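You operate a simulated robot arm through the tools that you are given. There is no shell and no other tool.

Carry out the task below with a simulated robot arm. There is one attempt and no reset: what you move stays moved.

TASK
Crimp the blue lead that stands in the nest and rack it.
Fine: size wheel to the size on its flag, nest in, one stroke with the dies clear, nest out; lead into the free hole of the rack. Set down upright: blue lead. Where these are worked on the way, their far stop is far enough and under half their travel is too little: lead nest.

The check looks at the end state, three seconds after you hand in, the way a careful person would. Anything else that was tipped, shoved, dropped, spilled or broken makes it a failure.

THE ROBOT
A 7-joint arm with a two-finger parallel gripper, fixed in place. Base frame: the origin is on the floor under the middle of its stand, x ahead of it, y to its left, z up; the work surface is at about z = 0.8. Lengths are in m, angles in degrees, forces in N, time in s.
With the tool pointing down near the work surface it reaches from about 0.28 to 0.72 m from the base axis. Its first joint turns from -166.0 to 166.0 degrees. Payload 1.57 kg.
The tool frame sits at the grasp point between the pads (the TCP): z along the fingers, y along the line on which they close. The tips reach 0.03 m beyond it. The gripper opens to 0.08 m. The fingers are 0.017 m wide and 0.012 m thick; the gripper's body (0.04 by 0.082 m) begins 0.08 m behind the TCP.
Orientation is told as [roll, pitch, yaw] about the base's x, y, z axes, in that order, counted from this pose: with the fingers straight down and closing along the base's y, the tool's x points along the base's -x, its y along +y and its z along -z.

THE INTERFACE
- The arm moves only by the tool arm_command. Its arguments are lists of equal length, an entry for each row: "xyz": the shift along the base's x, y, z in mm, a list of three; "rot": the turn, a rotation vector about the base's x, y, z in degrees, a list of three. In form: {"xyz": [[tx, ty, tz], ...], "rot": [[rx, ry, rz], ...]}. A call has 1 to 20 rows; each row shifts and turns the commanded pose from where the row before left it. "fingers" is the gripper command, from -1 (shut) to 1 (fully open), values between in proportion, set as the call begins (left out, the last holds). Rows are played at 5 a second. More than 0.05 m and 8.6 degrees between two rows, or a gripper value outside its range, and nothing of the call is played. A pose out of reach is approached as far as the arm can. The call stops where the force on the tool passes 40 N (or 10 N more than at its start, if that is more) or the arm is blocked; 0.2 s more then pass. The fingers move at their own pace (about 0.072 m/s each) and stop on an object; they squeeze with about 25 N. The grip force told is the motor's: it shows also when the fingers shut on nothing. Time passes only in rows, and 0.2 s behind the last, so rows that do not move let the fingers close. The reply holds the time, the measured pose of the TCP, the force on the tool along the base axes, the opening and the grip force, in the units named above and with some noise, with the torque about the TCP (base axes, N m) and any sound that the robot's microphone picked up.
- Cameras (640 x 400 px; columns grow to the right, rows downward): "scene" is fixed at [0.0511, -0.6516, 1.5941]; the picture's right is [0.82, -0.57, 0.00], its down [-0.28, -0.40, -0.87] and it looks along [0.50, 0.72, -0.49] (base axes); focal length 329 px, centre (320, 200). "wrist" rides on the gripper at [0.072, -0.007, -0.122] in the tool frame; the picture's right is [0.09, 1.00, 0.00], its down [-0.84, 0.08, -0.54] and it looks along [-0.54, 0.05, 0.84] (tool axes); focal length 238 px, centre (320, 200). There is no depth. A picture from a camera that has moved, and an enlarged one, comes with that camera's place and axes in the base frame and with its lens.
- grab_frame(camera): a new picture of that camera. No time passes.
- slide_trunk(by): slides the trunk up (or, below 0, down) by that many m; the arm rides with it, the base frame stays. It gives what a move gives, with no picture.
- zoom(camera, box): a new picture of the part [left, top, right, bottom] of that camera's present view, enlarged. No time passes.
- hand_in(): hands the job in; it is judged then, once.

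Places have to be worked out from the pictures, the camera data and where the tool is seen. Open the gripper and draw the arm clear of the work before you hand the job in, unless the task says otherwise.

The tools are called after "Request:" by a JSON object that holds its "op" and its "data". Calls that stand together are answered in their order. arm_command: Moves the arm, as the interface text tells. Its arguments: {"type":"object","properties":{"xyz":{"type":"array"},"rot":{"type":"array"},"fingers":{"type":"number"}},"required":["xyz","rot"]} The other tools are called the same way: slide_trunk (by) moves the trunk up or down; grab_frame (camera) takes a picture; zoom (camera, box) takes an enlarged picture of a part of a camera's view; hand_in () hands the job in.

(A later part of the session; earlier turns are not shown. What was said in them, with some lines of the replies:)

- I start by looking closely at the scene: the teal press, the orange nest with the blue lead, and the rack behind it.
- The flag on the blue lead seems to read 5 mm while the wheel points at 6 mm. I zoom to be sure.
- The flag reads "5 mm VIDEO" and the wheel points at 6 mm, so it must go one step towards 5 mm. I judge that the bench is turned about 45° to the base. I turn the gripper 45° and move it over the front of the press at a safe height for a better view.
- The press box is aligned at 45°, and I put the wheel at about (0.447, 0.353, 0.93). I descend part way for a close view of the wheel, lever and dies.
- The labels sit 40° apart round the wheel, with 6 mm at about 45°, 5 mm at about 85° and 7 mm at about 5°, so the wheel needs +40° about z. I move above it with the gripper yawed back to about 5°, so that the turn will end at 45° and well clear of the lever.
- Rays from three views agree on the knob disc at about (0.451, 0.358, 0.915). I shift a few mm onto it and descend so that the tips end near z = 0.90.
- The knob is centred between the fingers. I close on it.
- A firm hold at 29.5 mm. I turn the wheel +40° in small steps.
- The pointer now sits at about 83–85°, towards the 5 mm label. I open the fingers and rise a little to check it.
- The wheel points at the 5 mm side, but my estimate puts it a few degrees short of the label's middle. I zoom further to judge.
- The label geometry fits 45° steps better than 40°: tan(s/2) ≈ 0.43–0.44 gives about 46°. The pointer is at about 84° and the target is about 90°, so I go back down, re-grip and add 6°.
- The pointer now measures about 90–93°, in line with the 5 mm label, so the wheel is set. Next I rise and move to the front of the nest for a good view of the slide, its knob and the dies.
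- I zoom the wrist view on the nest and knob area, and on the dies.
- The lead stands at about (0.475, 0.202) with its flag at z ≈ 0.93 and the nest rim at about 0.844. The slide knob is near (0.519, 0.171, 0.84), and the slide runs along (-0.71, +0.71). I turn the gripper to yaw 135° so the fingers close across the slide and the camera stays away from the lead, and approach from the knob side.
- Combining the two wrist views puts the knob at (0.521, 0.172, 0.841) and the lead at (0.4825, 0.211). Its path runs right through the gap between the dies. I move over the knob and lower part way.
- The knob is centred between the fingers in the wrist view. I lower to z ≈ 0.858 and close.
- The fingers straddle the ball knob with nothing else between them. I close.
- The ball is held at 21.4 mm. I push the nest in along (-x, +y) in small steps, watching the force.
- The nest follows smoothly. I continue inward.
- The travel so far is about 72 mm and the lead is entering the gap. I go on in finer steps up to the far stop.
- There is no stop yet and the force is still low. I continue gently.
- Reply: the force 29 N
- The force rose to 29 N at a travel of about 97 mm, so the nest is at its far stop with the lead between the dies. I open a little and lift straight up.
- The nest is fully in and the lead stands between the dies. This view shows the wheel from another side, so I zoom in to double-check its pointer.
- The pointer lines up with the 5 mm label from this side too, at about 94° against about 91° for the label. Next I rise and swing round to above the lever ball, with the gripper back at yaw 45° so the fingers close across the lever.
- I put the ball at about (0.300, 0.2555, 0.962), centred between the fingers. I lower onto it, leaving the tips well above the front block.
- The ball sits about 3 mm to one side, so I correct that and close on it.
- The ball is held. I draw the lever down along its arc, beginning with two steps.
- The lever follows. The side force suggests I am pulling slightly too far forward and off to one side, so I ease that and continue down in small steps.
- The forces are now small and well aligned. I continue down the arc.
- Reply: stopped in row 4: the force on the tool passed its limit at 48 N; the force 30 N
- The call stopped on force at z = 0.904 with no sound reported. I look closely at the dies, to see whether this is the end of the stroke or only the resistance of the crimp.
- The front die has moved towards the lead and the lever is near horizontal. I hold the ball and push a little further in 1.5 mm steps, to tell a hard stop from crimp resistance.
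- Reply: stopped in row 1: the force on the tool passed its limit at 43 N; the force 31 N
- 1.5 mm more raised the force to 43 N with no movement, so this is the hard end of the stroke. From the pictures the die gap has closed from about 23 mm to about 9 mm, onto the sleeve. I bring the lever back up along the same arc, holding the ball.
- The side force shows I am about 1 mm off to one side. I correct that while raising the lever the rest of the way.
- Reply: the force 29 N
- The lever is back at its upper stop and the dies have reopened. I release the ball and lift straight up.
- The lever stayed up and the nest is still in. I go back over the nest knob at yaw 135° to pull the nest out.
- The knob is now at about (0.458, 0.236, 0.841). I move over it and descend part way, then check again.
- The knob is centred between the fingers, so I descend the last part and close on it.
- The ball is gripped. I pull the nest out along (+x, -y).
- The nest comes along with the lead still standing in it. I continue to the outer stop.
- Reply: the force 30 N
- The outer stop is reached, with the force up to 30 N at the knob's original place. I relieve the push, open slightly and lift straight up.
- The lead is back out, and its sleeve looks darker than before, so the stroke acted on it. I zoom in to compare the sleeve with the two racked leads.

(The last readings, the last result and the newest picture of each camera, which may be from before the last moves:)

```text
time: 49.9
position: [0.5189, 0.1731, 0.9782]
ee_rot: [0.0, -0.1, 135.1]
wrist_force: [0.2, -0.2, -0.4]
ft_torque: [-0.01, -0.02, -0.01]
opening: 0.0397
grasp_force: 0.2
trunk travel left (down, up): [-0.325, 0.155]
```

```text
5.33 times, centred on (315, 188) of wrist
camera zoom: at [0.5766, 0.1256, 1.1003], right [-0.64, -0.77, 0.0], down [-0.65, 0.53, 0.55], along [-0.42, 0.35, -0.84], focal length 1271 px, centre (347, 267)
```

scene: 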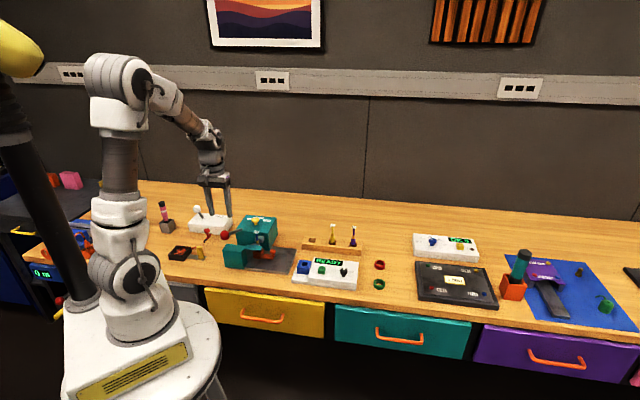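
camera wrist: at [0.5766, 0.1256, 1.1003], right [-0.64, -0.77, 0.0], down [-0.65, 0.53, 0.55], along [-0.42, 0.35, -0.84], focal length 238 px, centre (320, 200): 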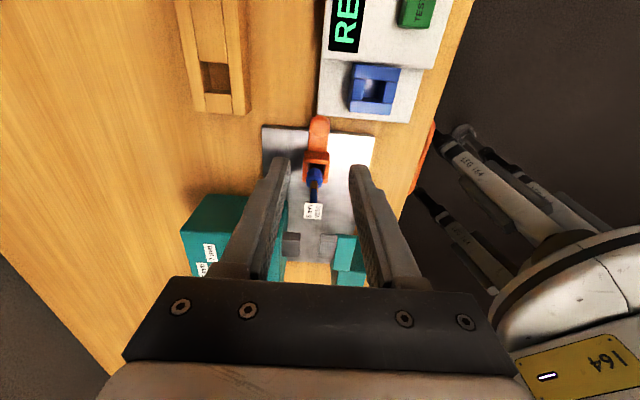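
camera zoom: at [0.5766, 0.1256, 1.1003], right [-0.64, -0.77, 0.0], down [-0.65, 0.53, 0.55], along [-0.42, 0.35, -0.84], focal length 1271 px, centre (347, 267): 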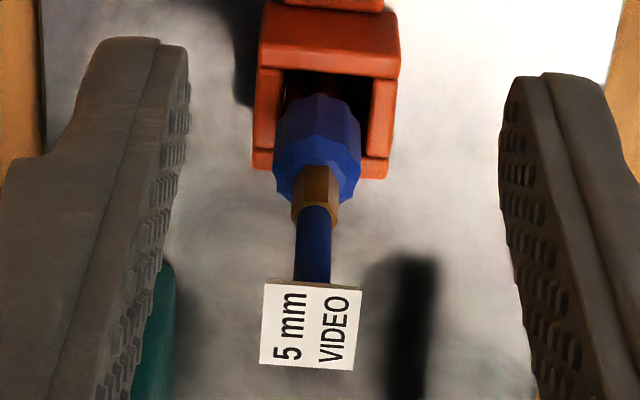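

The sleeve now has a hexagonal pressed shape where it was a round copper tube before, so the crimp is done. Next I move above the lead at about (0.482, 0.2125), with the fingers opened to about 60 mm.

Request:
{"op": "arm_command", "data": {"xyz": [[0, 0, 12], [-9.2, 9.8, 0], [-9.2, 9.8, 0], [-9.2, 9.9, 0], [-9.3, 9.9, 0]], "rot": [[0, 0, 0], [0, 0, 0], [0, 0, 0], [0, 0, 0], [0, 0, 0]], "fingers": 0.5}}

Request:
{"op": "grab_frame", "data": {"camera": "wrist"}}

Request:
{"op": "zoom", "data": {"camera": "wrist", "box": [260, 110, 380, 210]}}

Request:
{"op": "zoom", "data": {"camera": "scene", "box": [250, 200, 330, 270]}}

```text
time: 51.1
position: [0.4834, 0.2122, 0.991]
ee_rot: [0.1, -0.2, 135.0]
wrist_force: [0.5, -0.5, -0.8]
ft_torque: [0.01, 0.01, -0.01]
opening: 0.0598
grasp_force: 0.0
trunk travel left (down, up): [-0.325, 0.155]
```

```text
taken
camera wrist: at [0.54, 0.1649, 1.1132], right [-0.64, -0.77, 0.0], down [-0.65, 0.54, 0.55], along [-0.42, 0.35, -0.84], focal length 238 px, centre (320, 200)
```

wrist: 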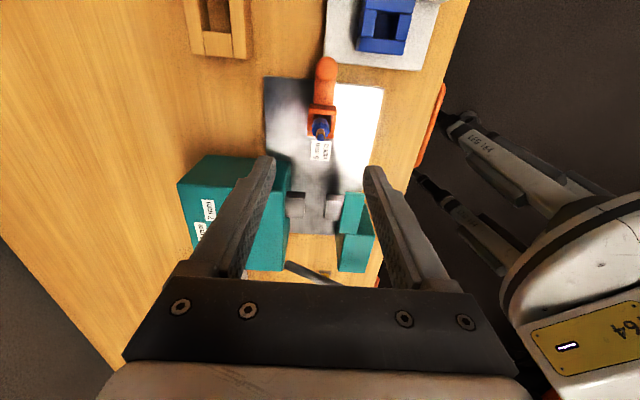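

```text
4.00 times, centred on (320, 160) of wrist
camera zoom: at [0.54, 0.1649, 1.1132], right [-0.64, -0.77, 0.0], down [-0.65, 0.54, 0.55], along [-0.42, 0.35, -0.84], focal length 953 px, centre (320, 360)
```

zoom: 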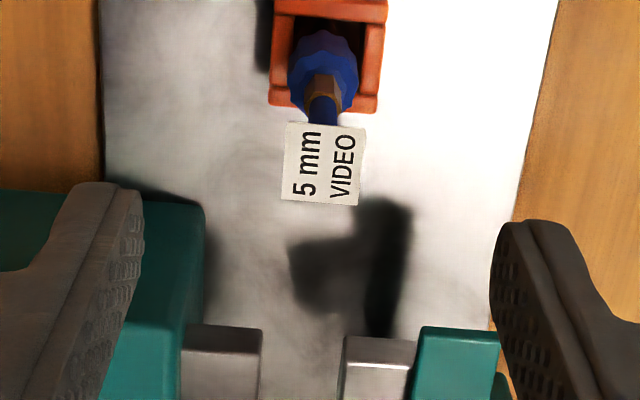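

```text
5.71 times, centred on (290, 235) of scene
camera zoom: at [0.0511, -0.6516, 1.5941], right [0.82, -0.57, 0.0], down [-0.28, -0.4, -0.87], along [0.5, 0.72, -0.49], focal length 1878 px, centre (491, 0)
```

zoom: 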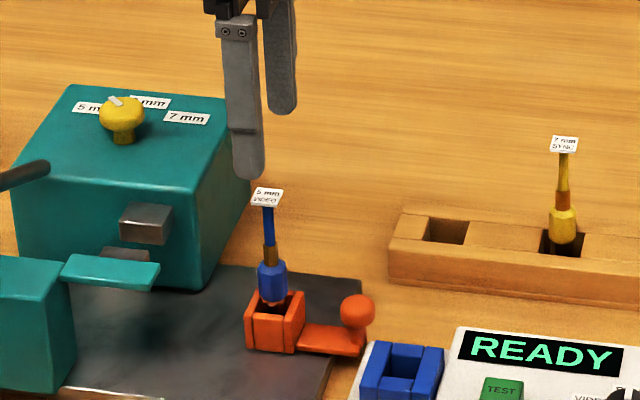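

The TCP line falls right on the flag and plug. I descend along the lead to z ≈ 0.90 and check.

Request:
{"op": "arm_command", "data": {"xyz": [[0, 0, -25], [0, 0, -25], [0, 0, -25], [0, 0, -15]], "rot": [[0, 0, 0], [0, 0, 0], [0, 0, 0], [0, 0, 0]]}}

Request:
{"op": "grab_frame", "data": {"camera": "wrist"}}

Request:
{"op": "zoom", "data": {"camera": "scene", "box": [260, 215, 310, 265]}}

```text
time: 52.1
position: [0.4857, 0.2124, 0.9011]
ee_rot: [0.0, -0.3, 135.0]
wrist_force: [0.5, -0.2, 0.6]
ft_torque: [0.05, -0.01, -0.04]
opening: 0.0602
grasp_force: 0.0
trunk travel left (down, up): [-0.325, 0.155]
```

```text
taken
camera wrist: at [0.5403, 0.1649, 1.0225], right [-0.64, -0.77, 0.0], down [-0.65, 0.54, 0.55], along [-0.42, 0.35, -0.84], focal length 238 px, centre (320, 200)
```

wrist: 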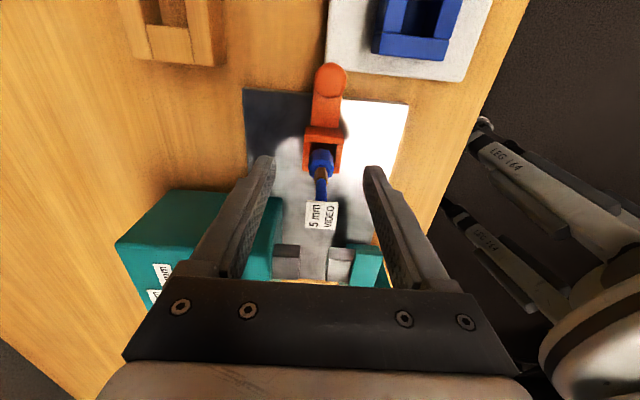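

```text
8.00 times, centred on (285, 240) of scene
camera zoom: at [0.0511, -0.6516, 1.5941], right [0.82, -0.57, 0.0], down [-0.28, -0.4, -0.87], along [0.5, 0.72, -0.49], focal length 2629 px, centre (600, -120)
```

zoom: 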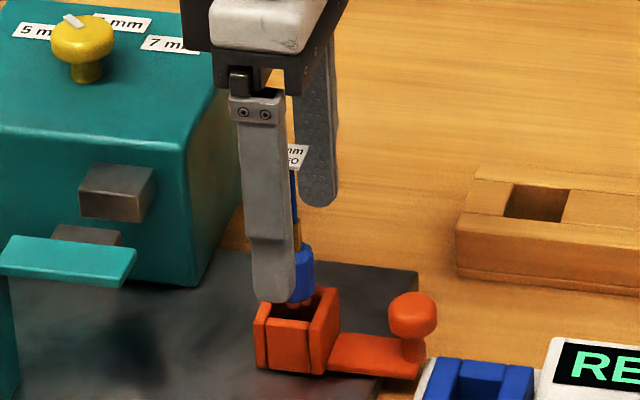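

The plug is centred on both axes. I lower another 22 mm and close on the plug body, keeping the tips above the nest rim.

Request:
{"op": "arm_command", "data": {"xyz": [[0, 0, -12], [0, 0, -10]], "rot": [[0, 0, 0], [0, 0, 0]]}}

Request:
{"op": "arm_command", "data": {"xyz": [[0, 0, 0], [0, 0, 0], [0, 0, 0], [0, 0, 0]], "rot": [[0, 0, 0], [0, 0, 0], [0, 0, 0], [0, 0, 0]], "fingers": -1}}

Request:
{"op": "zoom", "data": {"camera": "scene", "box": [260, 215, 310, 265]}}

Request:
{"op": "zoom", "data": {"camera": "wrist", "box": [240, 100, 400, 280]}}

```text
time: 52.7
position: [0.4845, 0.2109, 0.8787]
ee_rot: [-0.1, -0.2, 135.0]
wrist_force: [0.4, -0.4, -0.3]
ft_torque: [0.0, -0.01, -0.01]
opening: 0.0599
grasp_force: 0.0
trunk travel left (down, up): [-0.325, 0.155]
```

```text
time: 53.7
position: [0.4835, 0.2113, 0.879]
ee_rot: [-0.1, -0.3, 135.0]
wrist_force: [-0.4, 0.3, -0.2]
ft_torque: [-0.01, 0.01, 0.02]
opening: 0.0164
grasp_force: 25.0
trunk travel left (down, up): [-0.325, 0.155]
```

```text
8.00 times, centred on (285, 240) of scene
camera zoom: at [0.0511, -0.6516, 1.5941], right [0.82, -0.57, 0.0], down [-0.28, -0.4, -0.87], along [0.5, 0.72, -0.49], focal length 2629 px, centre (600, -120)
```

zoom: 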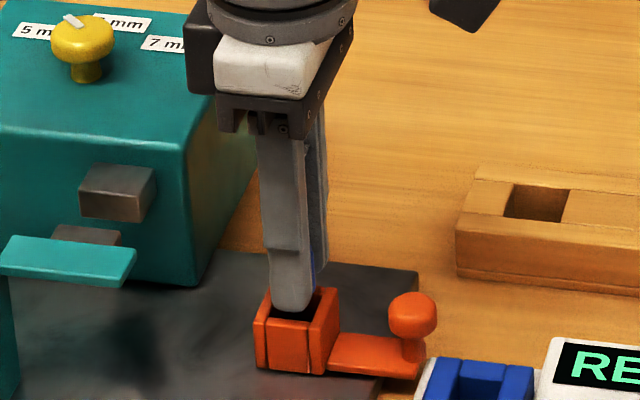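

```text
2.22 times, centred on (320, 190) of wrist
camera zoom: at [0.5402, 0.1646, 1.0006], right [-0.64, -0.77, 0.0], down [-0.65, 0.54, 0.55], along [-0.42, 0.35, -0.84], focal length 530 px, centre (320, 222)
```

zoom: 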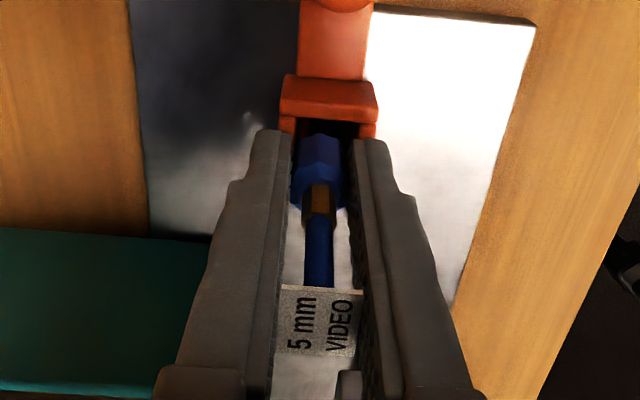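

The fingers stopped at 16.4 mm on the lead. I lift gently by 15 mm and check that the lead comes along straight.

Request:
{"op": "arm_command", "data": {"xyz": [[0, 0, 5], [0, 0, 5], [0, 0, 5]], "rot": [[0, 0, 0], [0, 0, 0], [0, 0, 0]]}}

Request:
{"op": "zoom", "data": {"camera": "scene", "box": [260, 215, 310, 265]}}

Request:
{"op": "zoom", "data": {"camera": "wrist", "box": [240, 100, 400, 280]}}

```text
time: 54.5
position: [0.484, 0.212, 0.8933]
ee_rot: [0.1, -0.2, 135.0]
wrist_force: [-0.2, 0.0, -0.9]
ft_torque: [-0.02, 0.04, 0.03]
opening: 0.0165
grasp_force: 24.8
trunk travel left (down, up): [-0.325, 0.155]
```

```text
8.00 times, centred on (285, 240) of scene
camera zoom: at [0.0511, -0.6516, 1.5941], right [0.82, -0.57, 0.0], down [-0.28, -0.4, -0.87], along [0.5, 0.72, -0.49], focal length 2629 px, centre (600, -120)
```

zoom: 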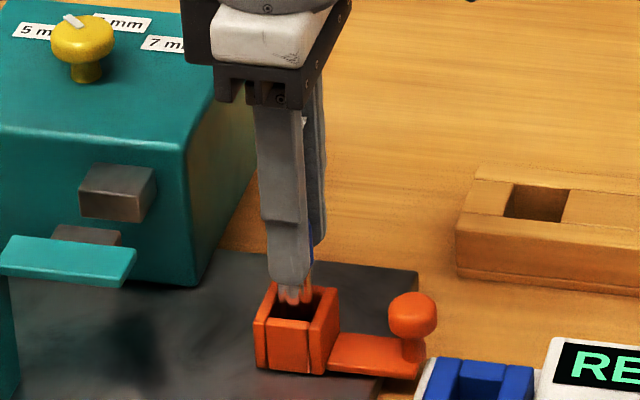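

```text
2.22 times, centred on (320, 190) of wrist
camera zoom: at [0.5402, 0.1647, 1.0159], right [-0.64, -0.77, 0.0], down [-0.65, 0.54, 0.55], along [-0.42, 0.35, -0.84], focal length 530 px, centre (320, 222)
```

zoom: 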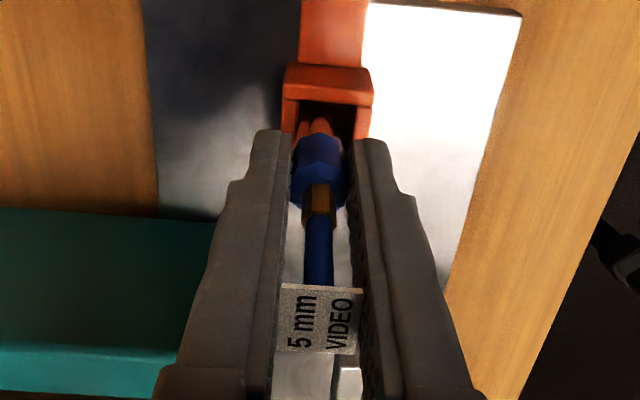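

The lead hangs straight in the gripper and its pins are leaving the nest. I lift it clear and carry it over the free hole, which I put at about (0.624, 0.222) with the rack top at about 0.831.

Request:
{"op": "arm_command", "data": {"xyz": [[0, 0, 20], [0, 0, 30], [0, 0, 40], [20, 1.5, 0], [25, 2, 0], [25, 2, 0], [25, 2, 0], [25, 1.5, 0], [20, 1, 0]], "rot": [[0, 0, 0], [0, 0, 0], [0, 0, 0], [0, 0, 0], [0, 0, 0], [0, 0, 0], [0, 0, 0], [0, 0, 0], [0, 0, 0]]}}

Request:
{"op": "grab_frame", "data": {"camera": "wrist"}}

Request:
{"op": "zoom", "data": {"camera": "wrist", "box": [240, 60, 400, 220]}}

Request:
{"op": "zoom", "data": {"camera": "scene", "box": [280, 190, 370, 260]}}

```text
time: 56.5
position: [0.6238, 0.2208, 0.9834]
ee_rot: [0.0, -0.1, 135.0]
wrist_force: [-1.5, -0.8, -0.5]
ft_torque: [0.0, 0.02, -0.02]
opening: 0.0161
grasp_force: 25.2
trunk travel left (down, up): [-0.325, 0.155]
```

```text
taken
camera wrist: at [0.6807, 0.1746, 1.1051], right [-0.64, -0.77, 0.0], down [-0.64, 0.54, 0.55], along [-0.42, 0.35, -0.84], focal length 238 px, centre (320, 200)
```

wrist: 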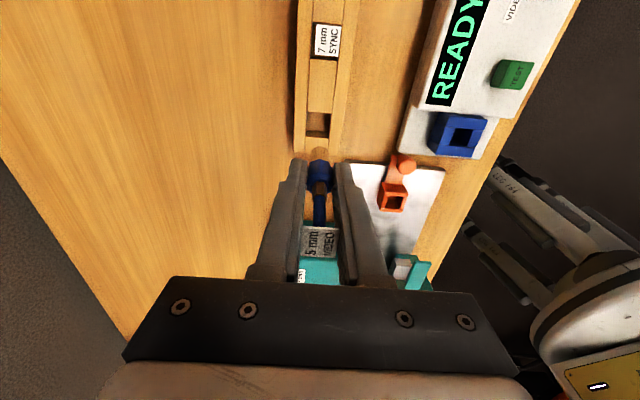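

```text
2.50 times, centred on (320, 140) of wrist
camera zoom: at [0.6807, 0.1746, 1.1051], right [-0.64, -0.77, 0.0], down [-0.64, 0.54, 0.55], along [-0.42, 0.35, -0.84], focal length 596 px, centre (320, 350)
```

zoom: 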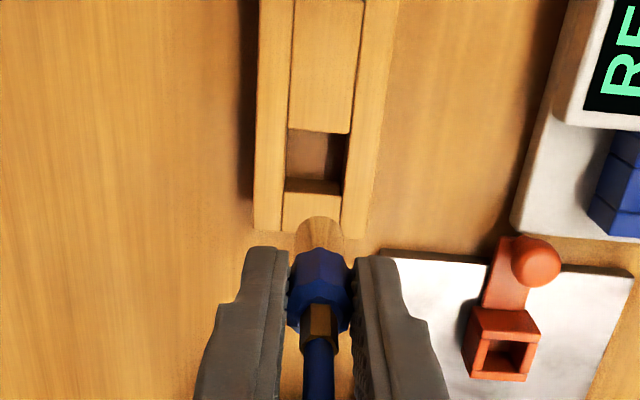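

```text
5.71 times, centred on (325, 225) of scene
camera zoom: at [0.0511, -0.6516, 1.5941], right [0.82, -0.57, 0.0], down [-0.28, -0.4, -0.87], along [0.5, 0.72, -0.49], focal length 1878 px, centre (291, 57)
```

zoom: 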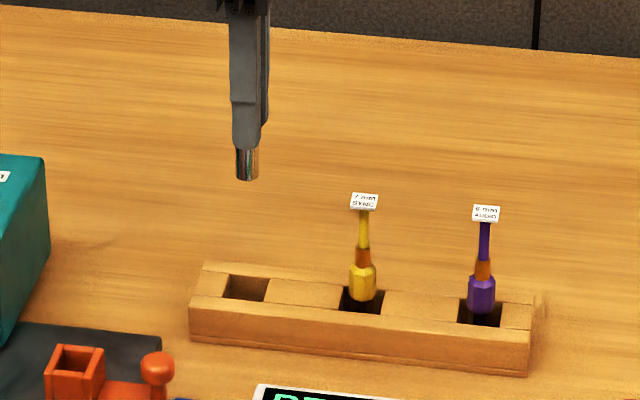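

The hole centre computes to (0.625, 0.2235), so I shift a couple of mm and lower to about 30 mm above the rack. Then I check the alignment again.

Request:
{"op": "arm_command", "data": {"xyz": [[1.4, 2.7, -10], [0, 0, -20], [0, 0, -20], [0, 0, -10]], "rot": [[0, 0, 0], [0, 0, 0], [0, 0, 0], [0, 0, 0]]}}

Request:
{"op": "zoom", "data": {"camera": "wrist", "box": [240, 60, 400, 220]}}

Request:
{"op": "zoom", "data": {"camera": "scene", "box": [295, 205, 345, 255]}}

```text
time: 57.5
position: [0.6258, 0.2236, 0.9238]
ee_rot: [-0.1, -0.3, 135.0]
wrist_force: [0.7, -0.2, 0.1]
ft_torque: [0.03, -0.03, -0.01]
opening: 0.0164
grasp_force: 24.7
trunk travel left (down, up): [-0.325, 0.155]
```

```text
2.50 times, centred on (320, 140) of wrist
camera zoom: at [0.6819, 0.1772, 1.0459], right [-0.64, -0.77, 0.0], down [-0.65, 0.54, 0.54], along [-0.42, 0.35, -0.84], focal length 596 px, centre (320, 350)
```

zoom: 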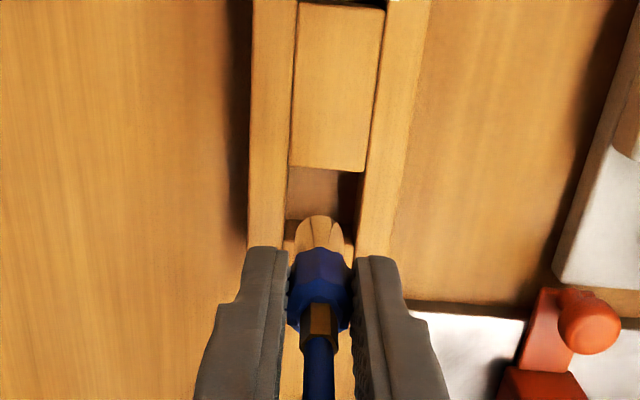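

```text
8.00 times, centred on (320, 230) of scene
camera zoom: at [0.0511, -0.6516, 1.5941], right [0.82, -0.57, 0.0], down [-0.28, -0.4, -0.87], along [0.5, 0.72, -0.49], focal length 2629 px, centre (320, -40)
```

zoom: 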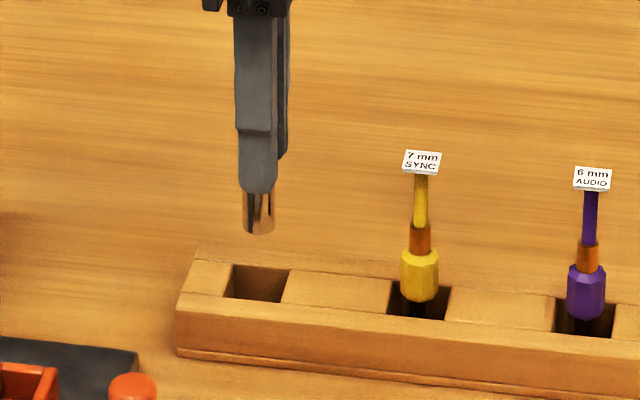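

The lead lines up with the hole, whose centre is within 1–2 mm of the TCP line in both views. I lower it into the hole step by step, watching the force.

Request:
{"op": "arm_command", "data": {"xyz": [[0, 0, -12], [0, 0, -12], [0, 0, -8], [0, 0, -8], [0, 0, -5]], "rot": [[0, 0, 0], [0, 0, 0], [0, 0, 0], [0, 0, 0], [0, 0, 0]]}}

Request:
{"op": "zoom", "data": {"camera": "wrist", "box": [240, 60, 400, 220]}}

Request:
{"op": "zoom", "data": {"camera": "scene", "box": [295, 205, 345, 255]}}

```text
time: 58.7
position: [0.626, 0.2248, 0.8784]
ee_rot: [-0.1, -0.2, 135.0]
wrist_force: [-0.7, -0.3, -1.0]
ft_torque: [-0.02, 0.02, -0.02]
opening: 0.0166
grasp_force: 24.9
trunk travel left (down, up): [-0.325, 0.155]
```

```text
2.50 times, centred on (320, 140) of wrist
camera zoom: at [0.6818, 0.1773, 1.0006], right [-0.64, -0.77, 0.0], down [-0.65, 0.54, 0.55], along [-0.42, 0.35, -0.84], focal length 596 px, centre (320, 350)
```

zoom: 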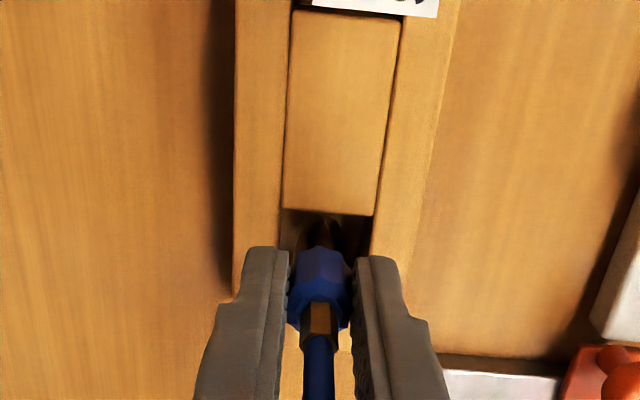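

```text
8.00 times, centred on (320, 230) of scene
camera zoom: at [0.0511, -0.6516, 1.5941], right [0.82, -0.57, 0.0], down [-0.28, -0.4, -0.87], along [0.5, 0.72, -0.49], focal length 2629 px, centre (320, -40)
```

zoom: 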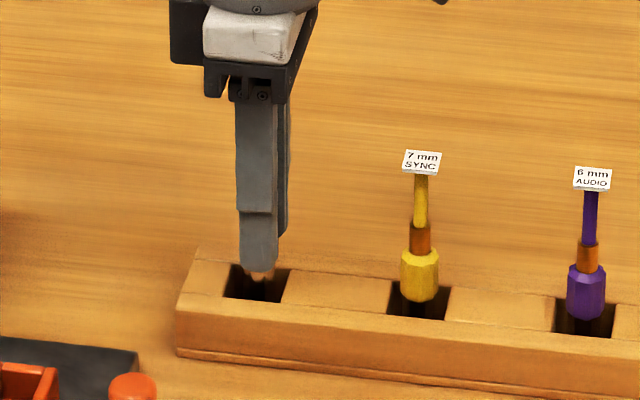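

The shell has entered the hole with no contact force. I continue in 2 mm steps until it touches the floor.

Request:
{"op": "arm_command", "data": {"xyz": [[-0.7, -0.8, -2], [0, 0, -2], [0, 0, -2], [0, 0, -2], [0, 0, -1.5]], "rot": [[0, 0, 0], [0, 0, 0], [0, 0, 0], [0, 0, 0], [0, 0, 0]]}}

Request:
{"op": "zoom", "data": {"camera": "scene", "box": [300, 215, 340, 250]}}

```text
time: 59.9
position: [0.6248, 0.2232, 0.8696]
ee_rot: [-0.2, -0.2, 135.0]
wrist_force: [-0.6, -0.1, 2.7]
ft_torque: [0.03, 0.03, -0.03]
opening: 0.0164
grasp_force: 25.0
trunk travel left (down, up): [-0.325, 0.155]
```

```text
11.43 times, centred on (320, 232) of scene
camera zoom: at [0.0511, -0.6516, 1.5941], right [0.82, -0.57, 0.0], down [-0.28, -0.4, -0.87], along [0.5, 0.72, -0.49], focal length 3755 px, centre (320, -171)
```

zoom: 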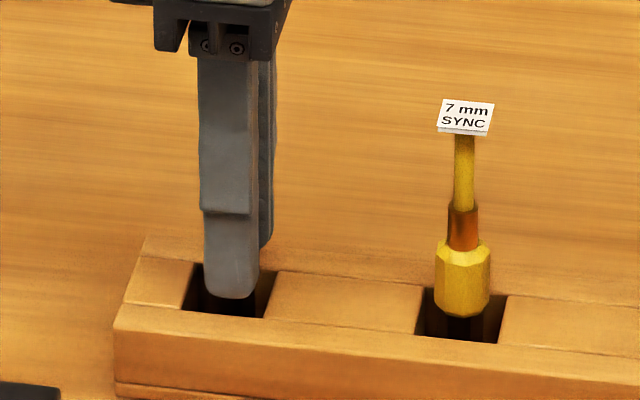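

The vertical force has changed from -1 to +2.7 N at z = 0.8696, near the seating height I expected. I go 1 mm more to confirm contact.

Request:
{"op": "arm_command", "data": {"xyz": [[0, 0, -0.6], [0, 0, -0.6]], "rot": [[0, 0, 0], [0, 0, 0]]}}

Request:
{"op": "zoom", "data": {"camera": "wrist", "box": [240, 100, 400, 280]}}

```text
time: 60.5
position: [0.625, 0.2235, 0.8693]
ee_rot: [-0.1, -0.2, 135.1]
wrist_force: [-1.1, -0.3, 6.6]
ft_torque: [-0.04, 0.15, -0.01]
opening: 0.0167
grasp_force: 24.5
trunk travel left (down, up): [-0.325, 0.155]
```

```text
2.22 times, centred on (320, 190) of wrist
camera zoom: at [0.6807, 0.1764, 0.9912], right [-0.64, -0.77, 0.0], down [-0.65, 0.53, 0.54], along [-0.42, 0.35, -0.84], focal length 530 px, centre (320, 222)
```

zoom: 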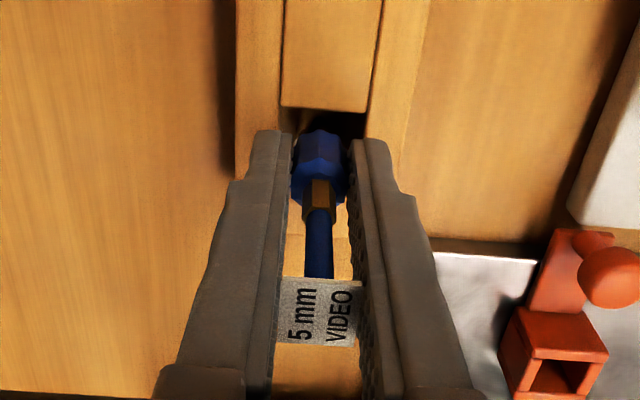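

The force is now 6.6 N with no further descent, and the tips still show about 6 mm above the rack. The lead is therefore standing on the hole's floor. I relieve the push slightly and open the fingers.

Request:
{"op": "arm_command", "data": {"xyz": [[0, 0, 0.5], [0, 0, 0.3], [0, 0, 0]], "rot": [[0, 0, 0], [0, 0, 0], [0, 0, 0]]}}

Request:
{"op": "arm_command", "data": {"xyz": [[0, 0, 0], [0, 0, 0], [0, 0, 0], [0, 0, 0]], "rot": [[0, 0, 0], [0, 0, 0], [0, 0, 0], [0, 0, 0]], "fingers": 0.4}}

Request:
{"op": "zoom", "data": {"camera": "wrist", "box": [240, 100, 400, 280]}}

Request:
{"op": "zoom", "data": {"camera": "scene", "box": [295, 205, 345, 255]}}

```text
time: 61.3
position: [0.6241, 0.223, 0.8691]
ee_rot: [-0.1, -0.2, 135.1]
wrist_force: [-0.2, 0.7, 2.7]
ft_torque: [0.08, 0.02, 0.03]
opening: 0.0164
grasp_force: 24.7
trunk travel left (down, up): [-0.325, 0.155]
```

```text
time: 62.3
position: [0.6252, 0.2226, 0.8685]
ee_rot: [-0.1, -0.2, 134.9]
wrist_force: [1.0, -0.7, 0.3]
ft_torque: [-0.01, -0.03, 0.03]
opening: 0.056
grasp_force: 0.0
trunk travel left (down, up): [-0.325, 0.155]
```

```text
2.22 times, centred on (320, 190) of wrist
camera zoom: at [0.681, 0.1762, 0.9908], right [-0.64, -0.77, 0.0], down [-0.65, 0.54, 0.55], along [-0.42, 0.35, -0.84], focal length 530 px, centre (320, 222)
```

zoom: 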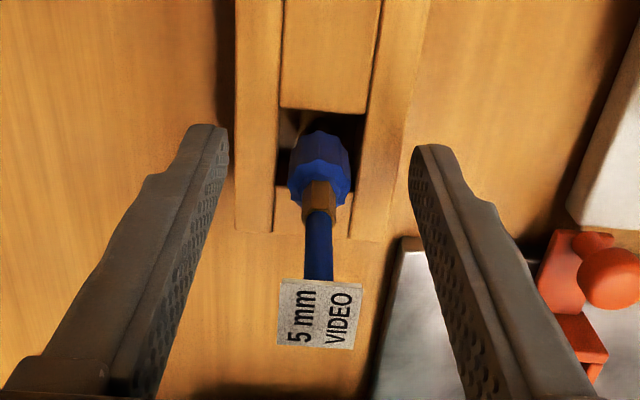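

```text
8.00 times, centred on (320, 230) of scene
camera zoom: at [0.0511, -0.6516, 1.5941], right [0.82, -0.57, 0.0], down [-0.28, -0.4, -0.87], along [0.5, 0.72, -0.49], focal length 2629 px, centre (320, -40)
```

zoom: 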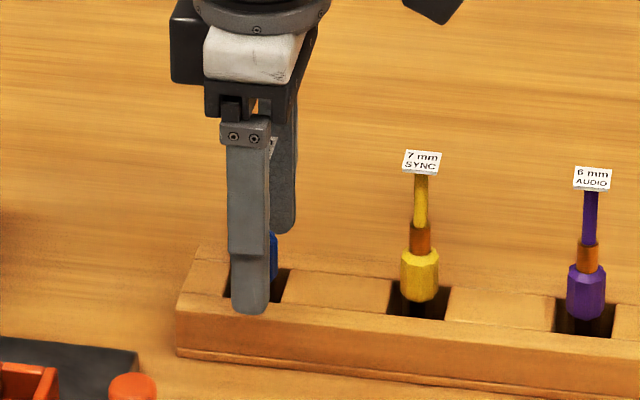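

The lead stands free and upright between the open fingers. I lift straight up.

Request:
{"op": "arm_command", "data": {"xyz": [[0, 0, 15], [0, 0, 25], [0, 0, 30], [0, 0, 40], [0, 0, 40]], "rot": [[0, 0, 0], [0, 0, 0], [0, 0, 0], [0, 0, 0], [0, 0, 0]]}}

Request:
{"op": "zoom", "data": {"camera": "scene", "box": [290, 205, 370, 260]}}

Request:
{"op": "grab_frame", "data": {"camera": "wrist"}}

Request:
{"op": "zoom", "data": {"camera": "scene", "box": [210, 200, 370, 300]}}

```text
time: 63.5
position: [0.6253, 0.224, 1.0202]
ee_rot: [0.0, -0.4, 135.0]
wrist_force: [-0.6, 0.3, -0.8]
ft_torque: [-0.01, -0.02, -0.02]
opening: 0.0558
grasp_force: 0.0
trunk travel left (down, up): [-0.325, 0.155]
```

```text
7.27 times, centred on (330, 232) of scene
camera zoom: at [0.0511, -0.6516, 1.5941], right [0.82, -0.57, 0.0], down [-0.28, -0.4, -0.87], along [0.5, 0.72, -0.49], focal length 2390 px, centre (247, -36)
```

zoom: 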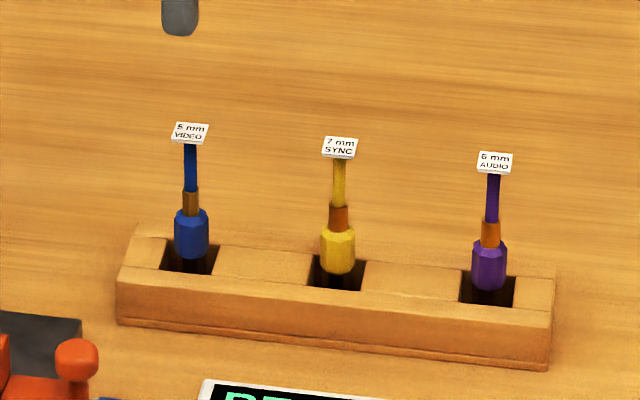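

```text
taken
camera wrist: at [0.6816, 0.1769, 1.142], right [-0.64, -0.77, 0.0], down [-0.65, 0.53, 0.55], along [-0.42, 0.35, -0.84], focal length 238 px, centre (320, 200)
```

wrist: 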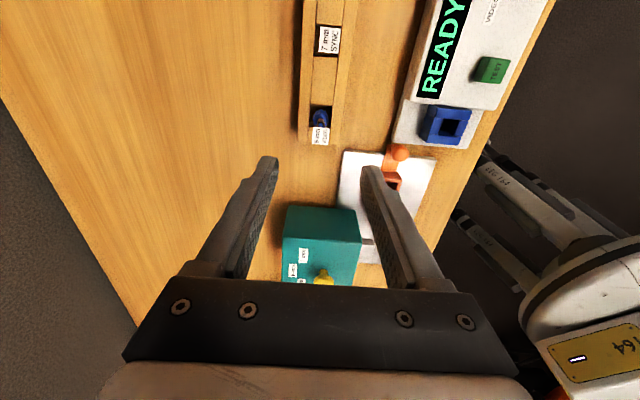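

```text
4.00 times, centred on (290, 250) of scene
camera zoom: at [0.0511, -0.6516, 1.5941], right [0.82, -0.57, 0.0], down [-0.28, -0.4, -0.87], along [0.5, 0.72, -0.49], focal length 1314 px, centre (440, 0)
```

zoom: 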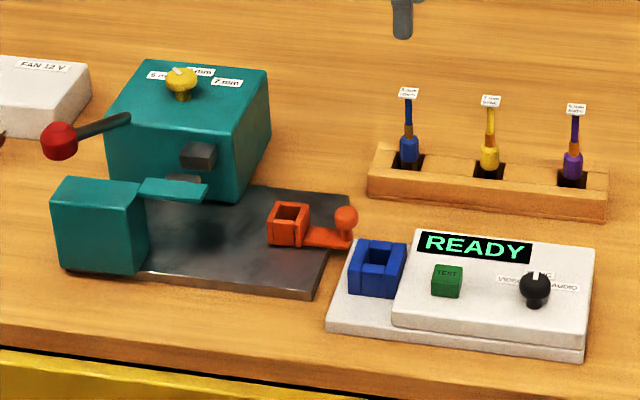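

The blue lead stands upright in the free hole, the nest is out and empty, the lever is up and the wheel is on 5 mm. Nothing else has moved. I draw the arm up and back, clear of the work, with the gripper open.

Request:
{"op": "arm_command", "data": {"xyz": [[0, 0, 40], [0, 0, 40], [0, 0, 40], [-30, -5, 10], [-35, -10, 0], [-35, -10, 0], [-35, -10, 0], [-35, -15, 0], [-20, -10, 0]], "rot": [[0, 0, 0], [0, 0, 0], [0, 0, 0], [0, 0, -7.5], [0, 0, -7.5], [0, 0, -7.5], [0, 0, -7.5], [0, 0, -7.5], [0, 0, -7.5]], "fingers": 1}}

Request:
{"op": "grab_frame", "data": {"camera": "scene"}}

Request:
{"op": "zoom", "data": {"camera": "scene", "box": [210, 200, 370, 300]}}

Request:
{"op": "zoom", "data": {"camera": "scene", "box": [300, 215, 340, 250]}}

```text
time: 65.5
position: [0.4337, 0.1634, 1.1494]
ee_rot: [-0.1, -0.2, 89.9]
wrist_force: [-0.1, 0.4, 0.3]
ft_torque: [0.04, 0.02, 0.01]
opening: 0.0801
grasp_force: 0.0
trunk travel left (down, up): [-0.325, 0.155]
```

```text
taken
```

scene: 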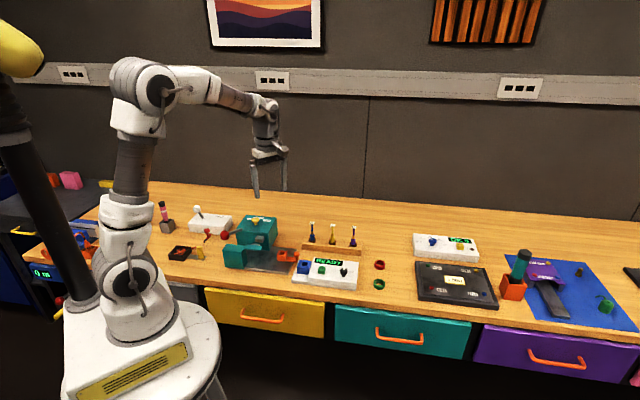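

```text
4.00 times, centred on (290, 250) of scene
camera zoom: at [0.0511, -0.6516, 1.5941], right [0.82, -0.57, 0.0], down [-0.28, -0.4, -0.87], along [0.5, 0.72, -0.49], focal length 1314 px, centre (440, 0)
```

zoom: 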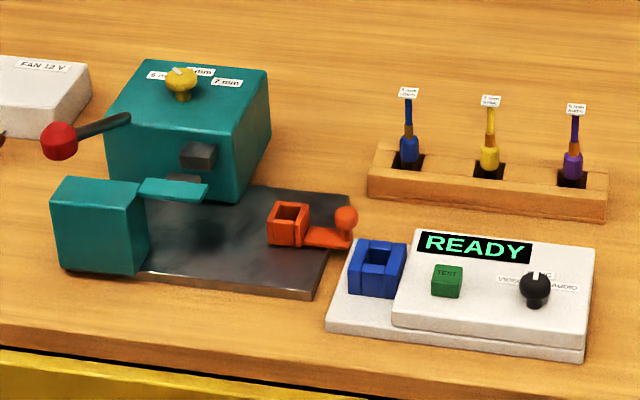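

```text
11.43 times, centred on (320, 232) of scene
camera zoom: at [0.0511, -0.6516, 1.5941], right [0.82, -0.57, 0.0], down [-0.28, -0.4, -0.87], along [0.5, 0.72, -0.49], focal length 3755 px, centre (320, -171)
```

zoom: 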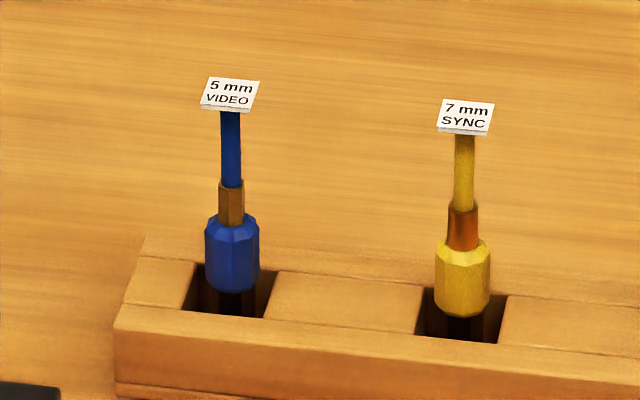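

The arm is clear and the gripper is open. The crimped blue lead stands upright in the rack's free hole, and the last pictures show everything else in its place, so I hand the job in.

Request:
{"op": "hand_in", "data": {}}

```text
The job is handed in.
```

I crimped the blue lead and racked it, and the job is handed in. I haven't seen the check's result.

- **Size wheel:** I turned it from 6 mm to 5 mm, matching the "5 mm VIDEO" flag. It needed a second small turn to line up, and the pointer ended within a few degrees of the 5 mm label.
- **Nest in:** I pushed it about 97 mm until it stopped, with the lead standing between the dies.
- **Crimp:** I made one full stroke with the gripper away from the dies. The lever reached its end, where the force passed 40 N with no further movement, and I raised it back to its top stop. The sleeve changed from a round tube to a pressed hexagonal shape. The microphone picked up no sound.
- **Nest out:** I pulled it back to its outer stop, with the lead still standing in it.
- **Rack:** The lead stands upright on the floor of the free hole, next to the 7 mm and 6 mm leads.

In the last pictures nothing else had been tipped or moved. I left the gripper open with the arm drawn clear of the work.
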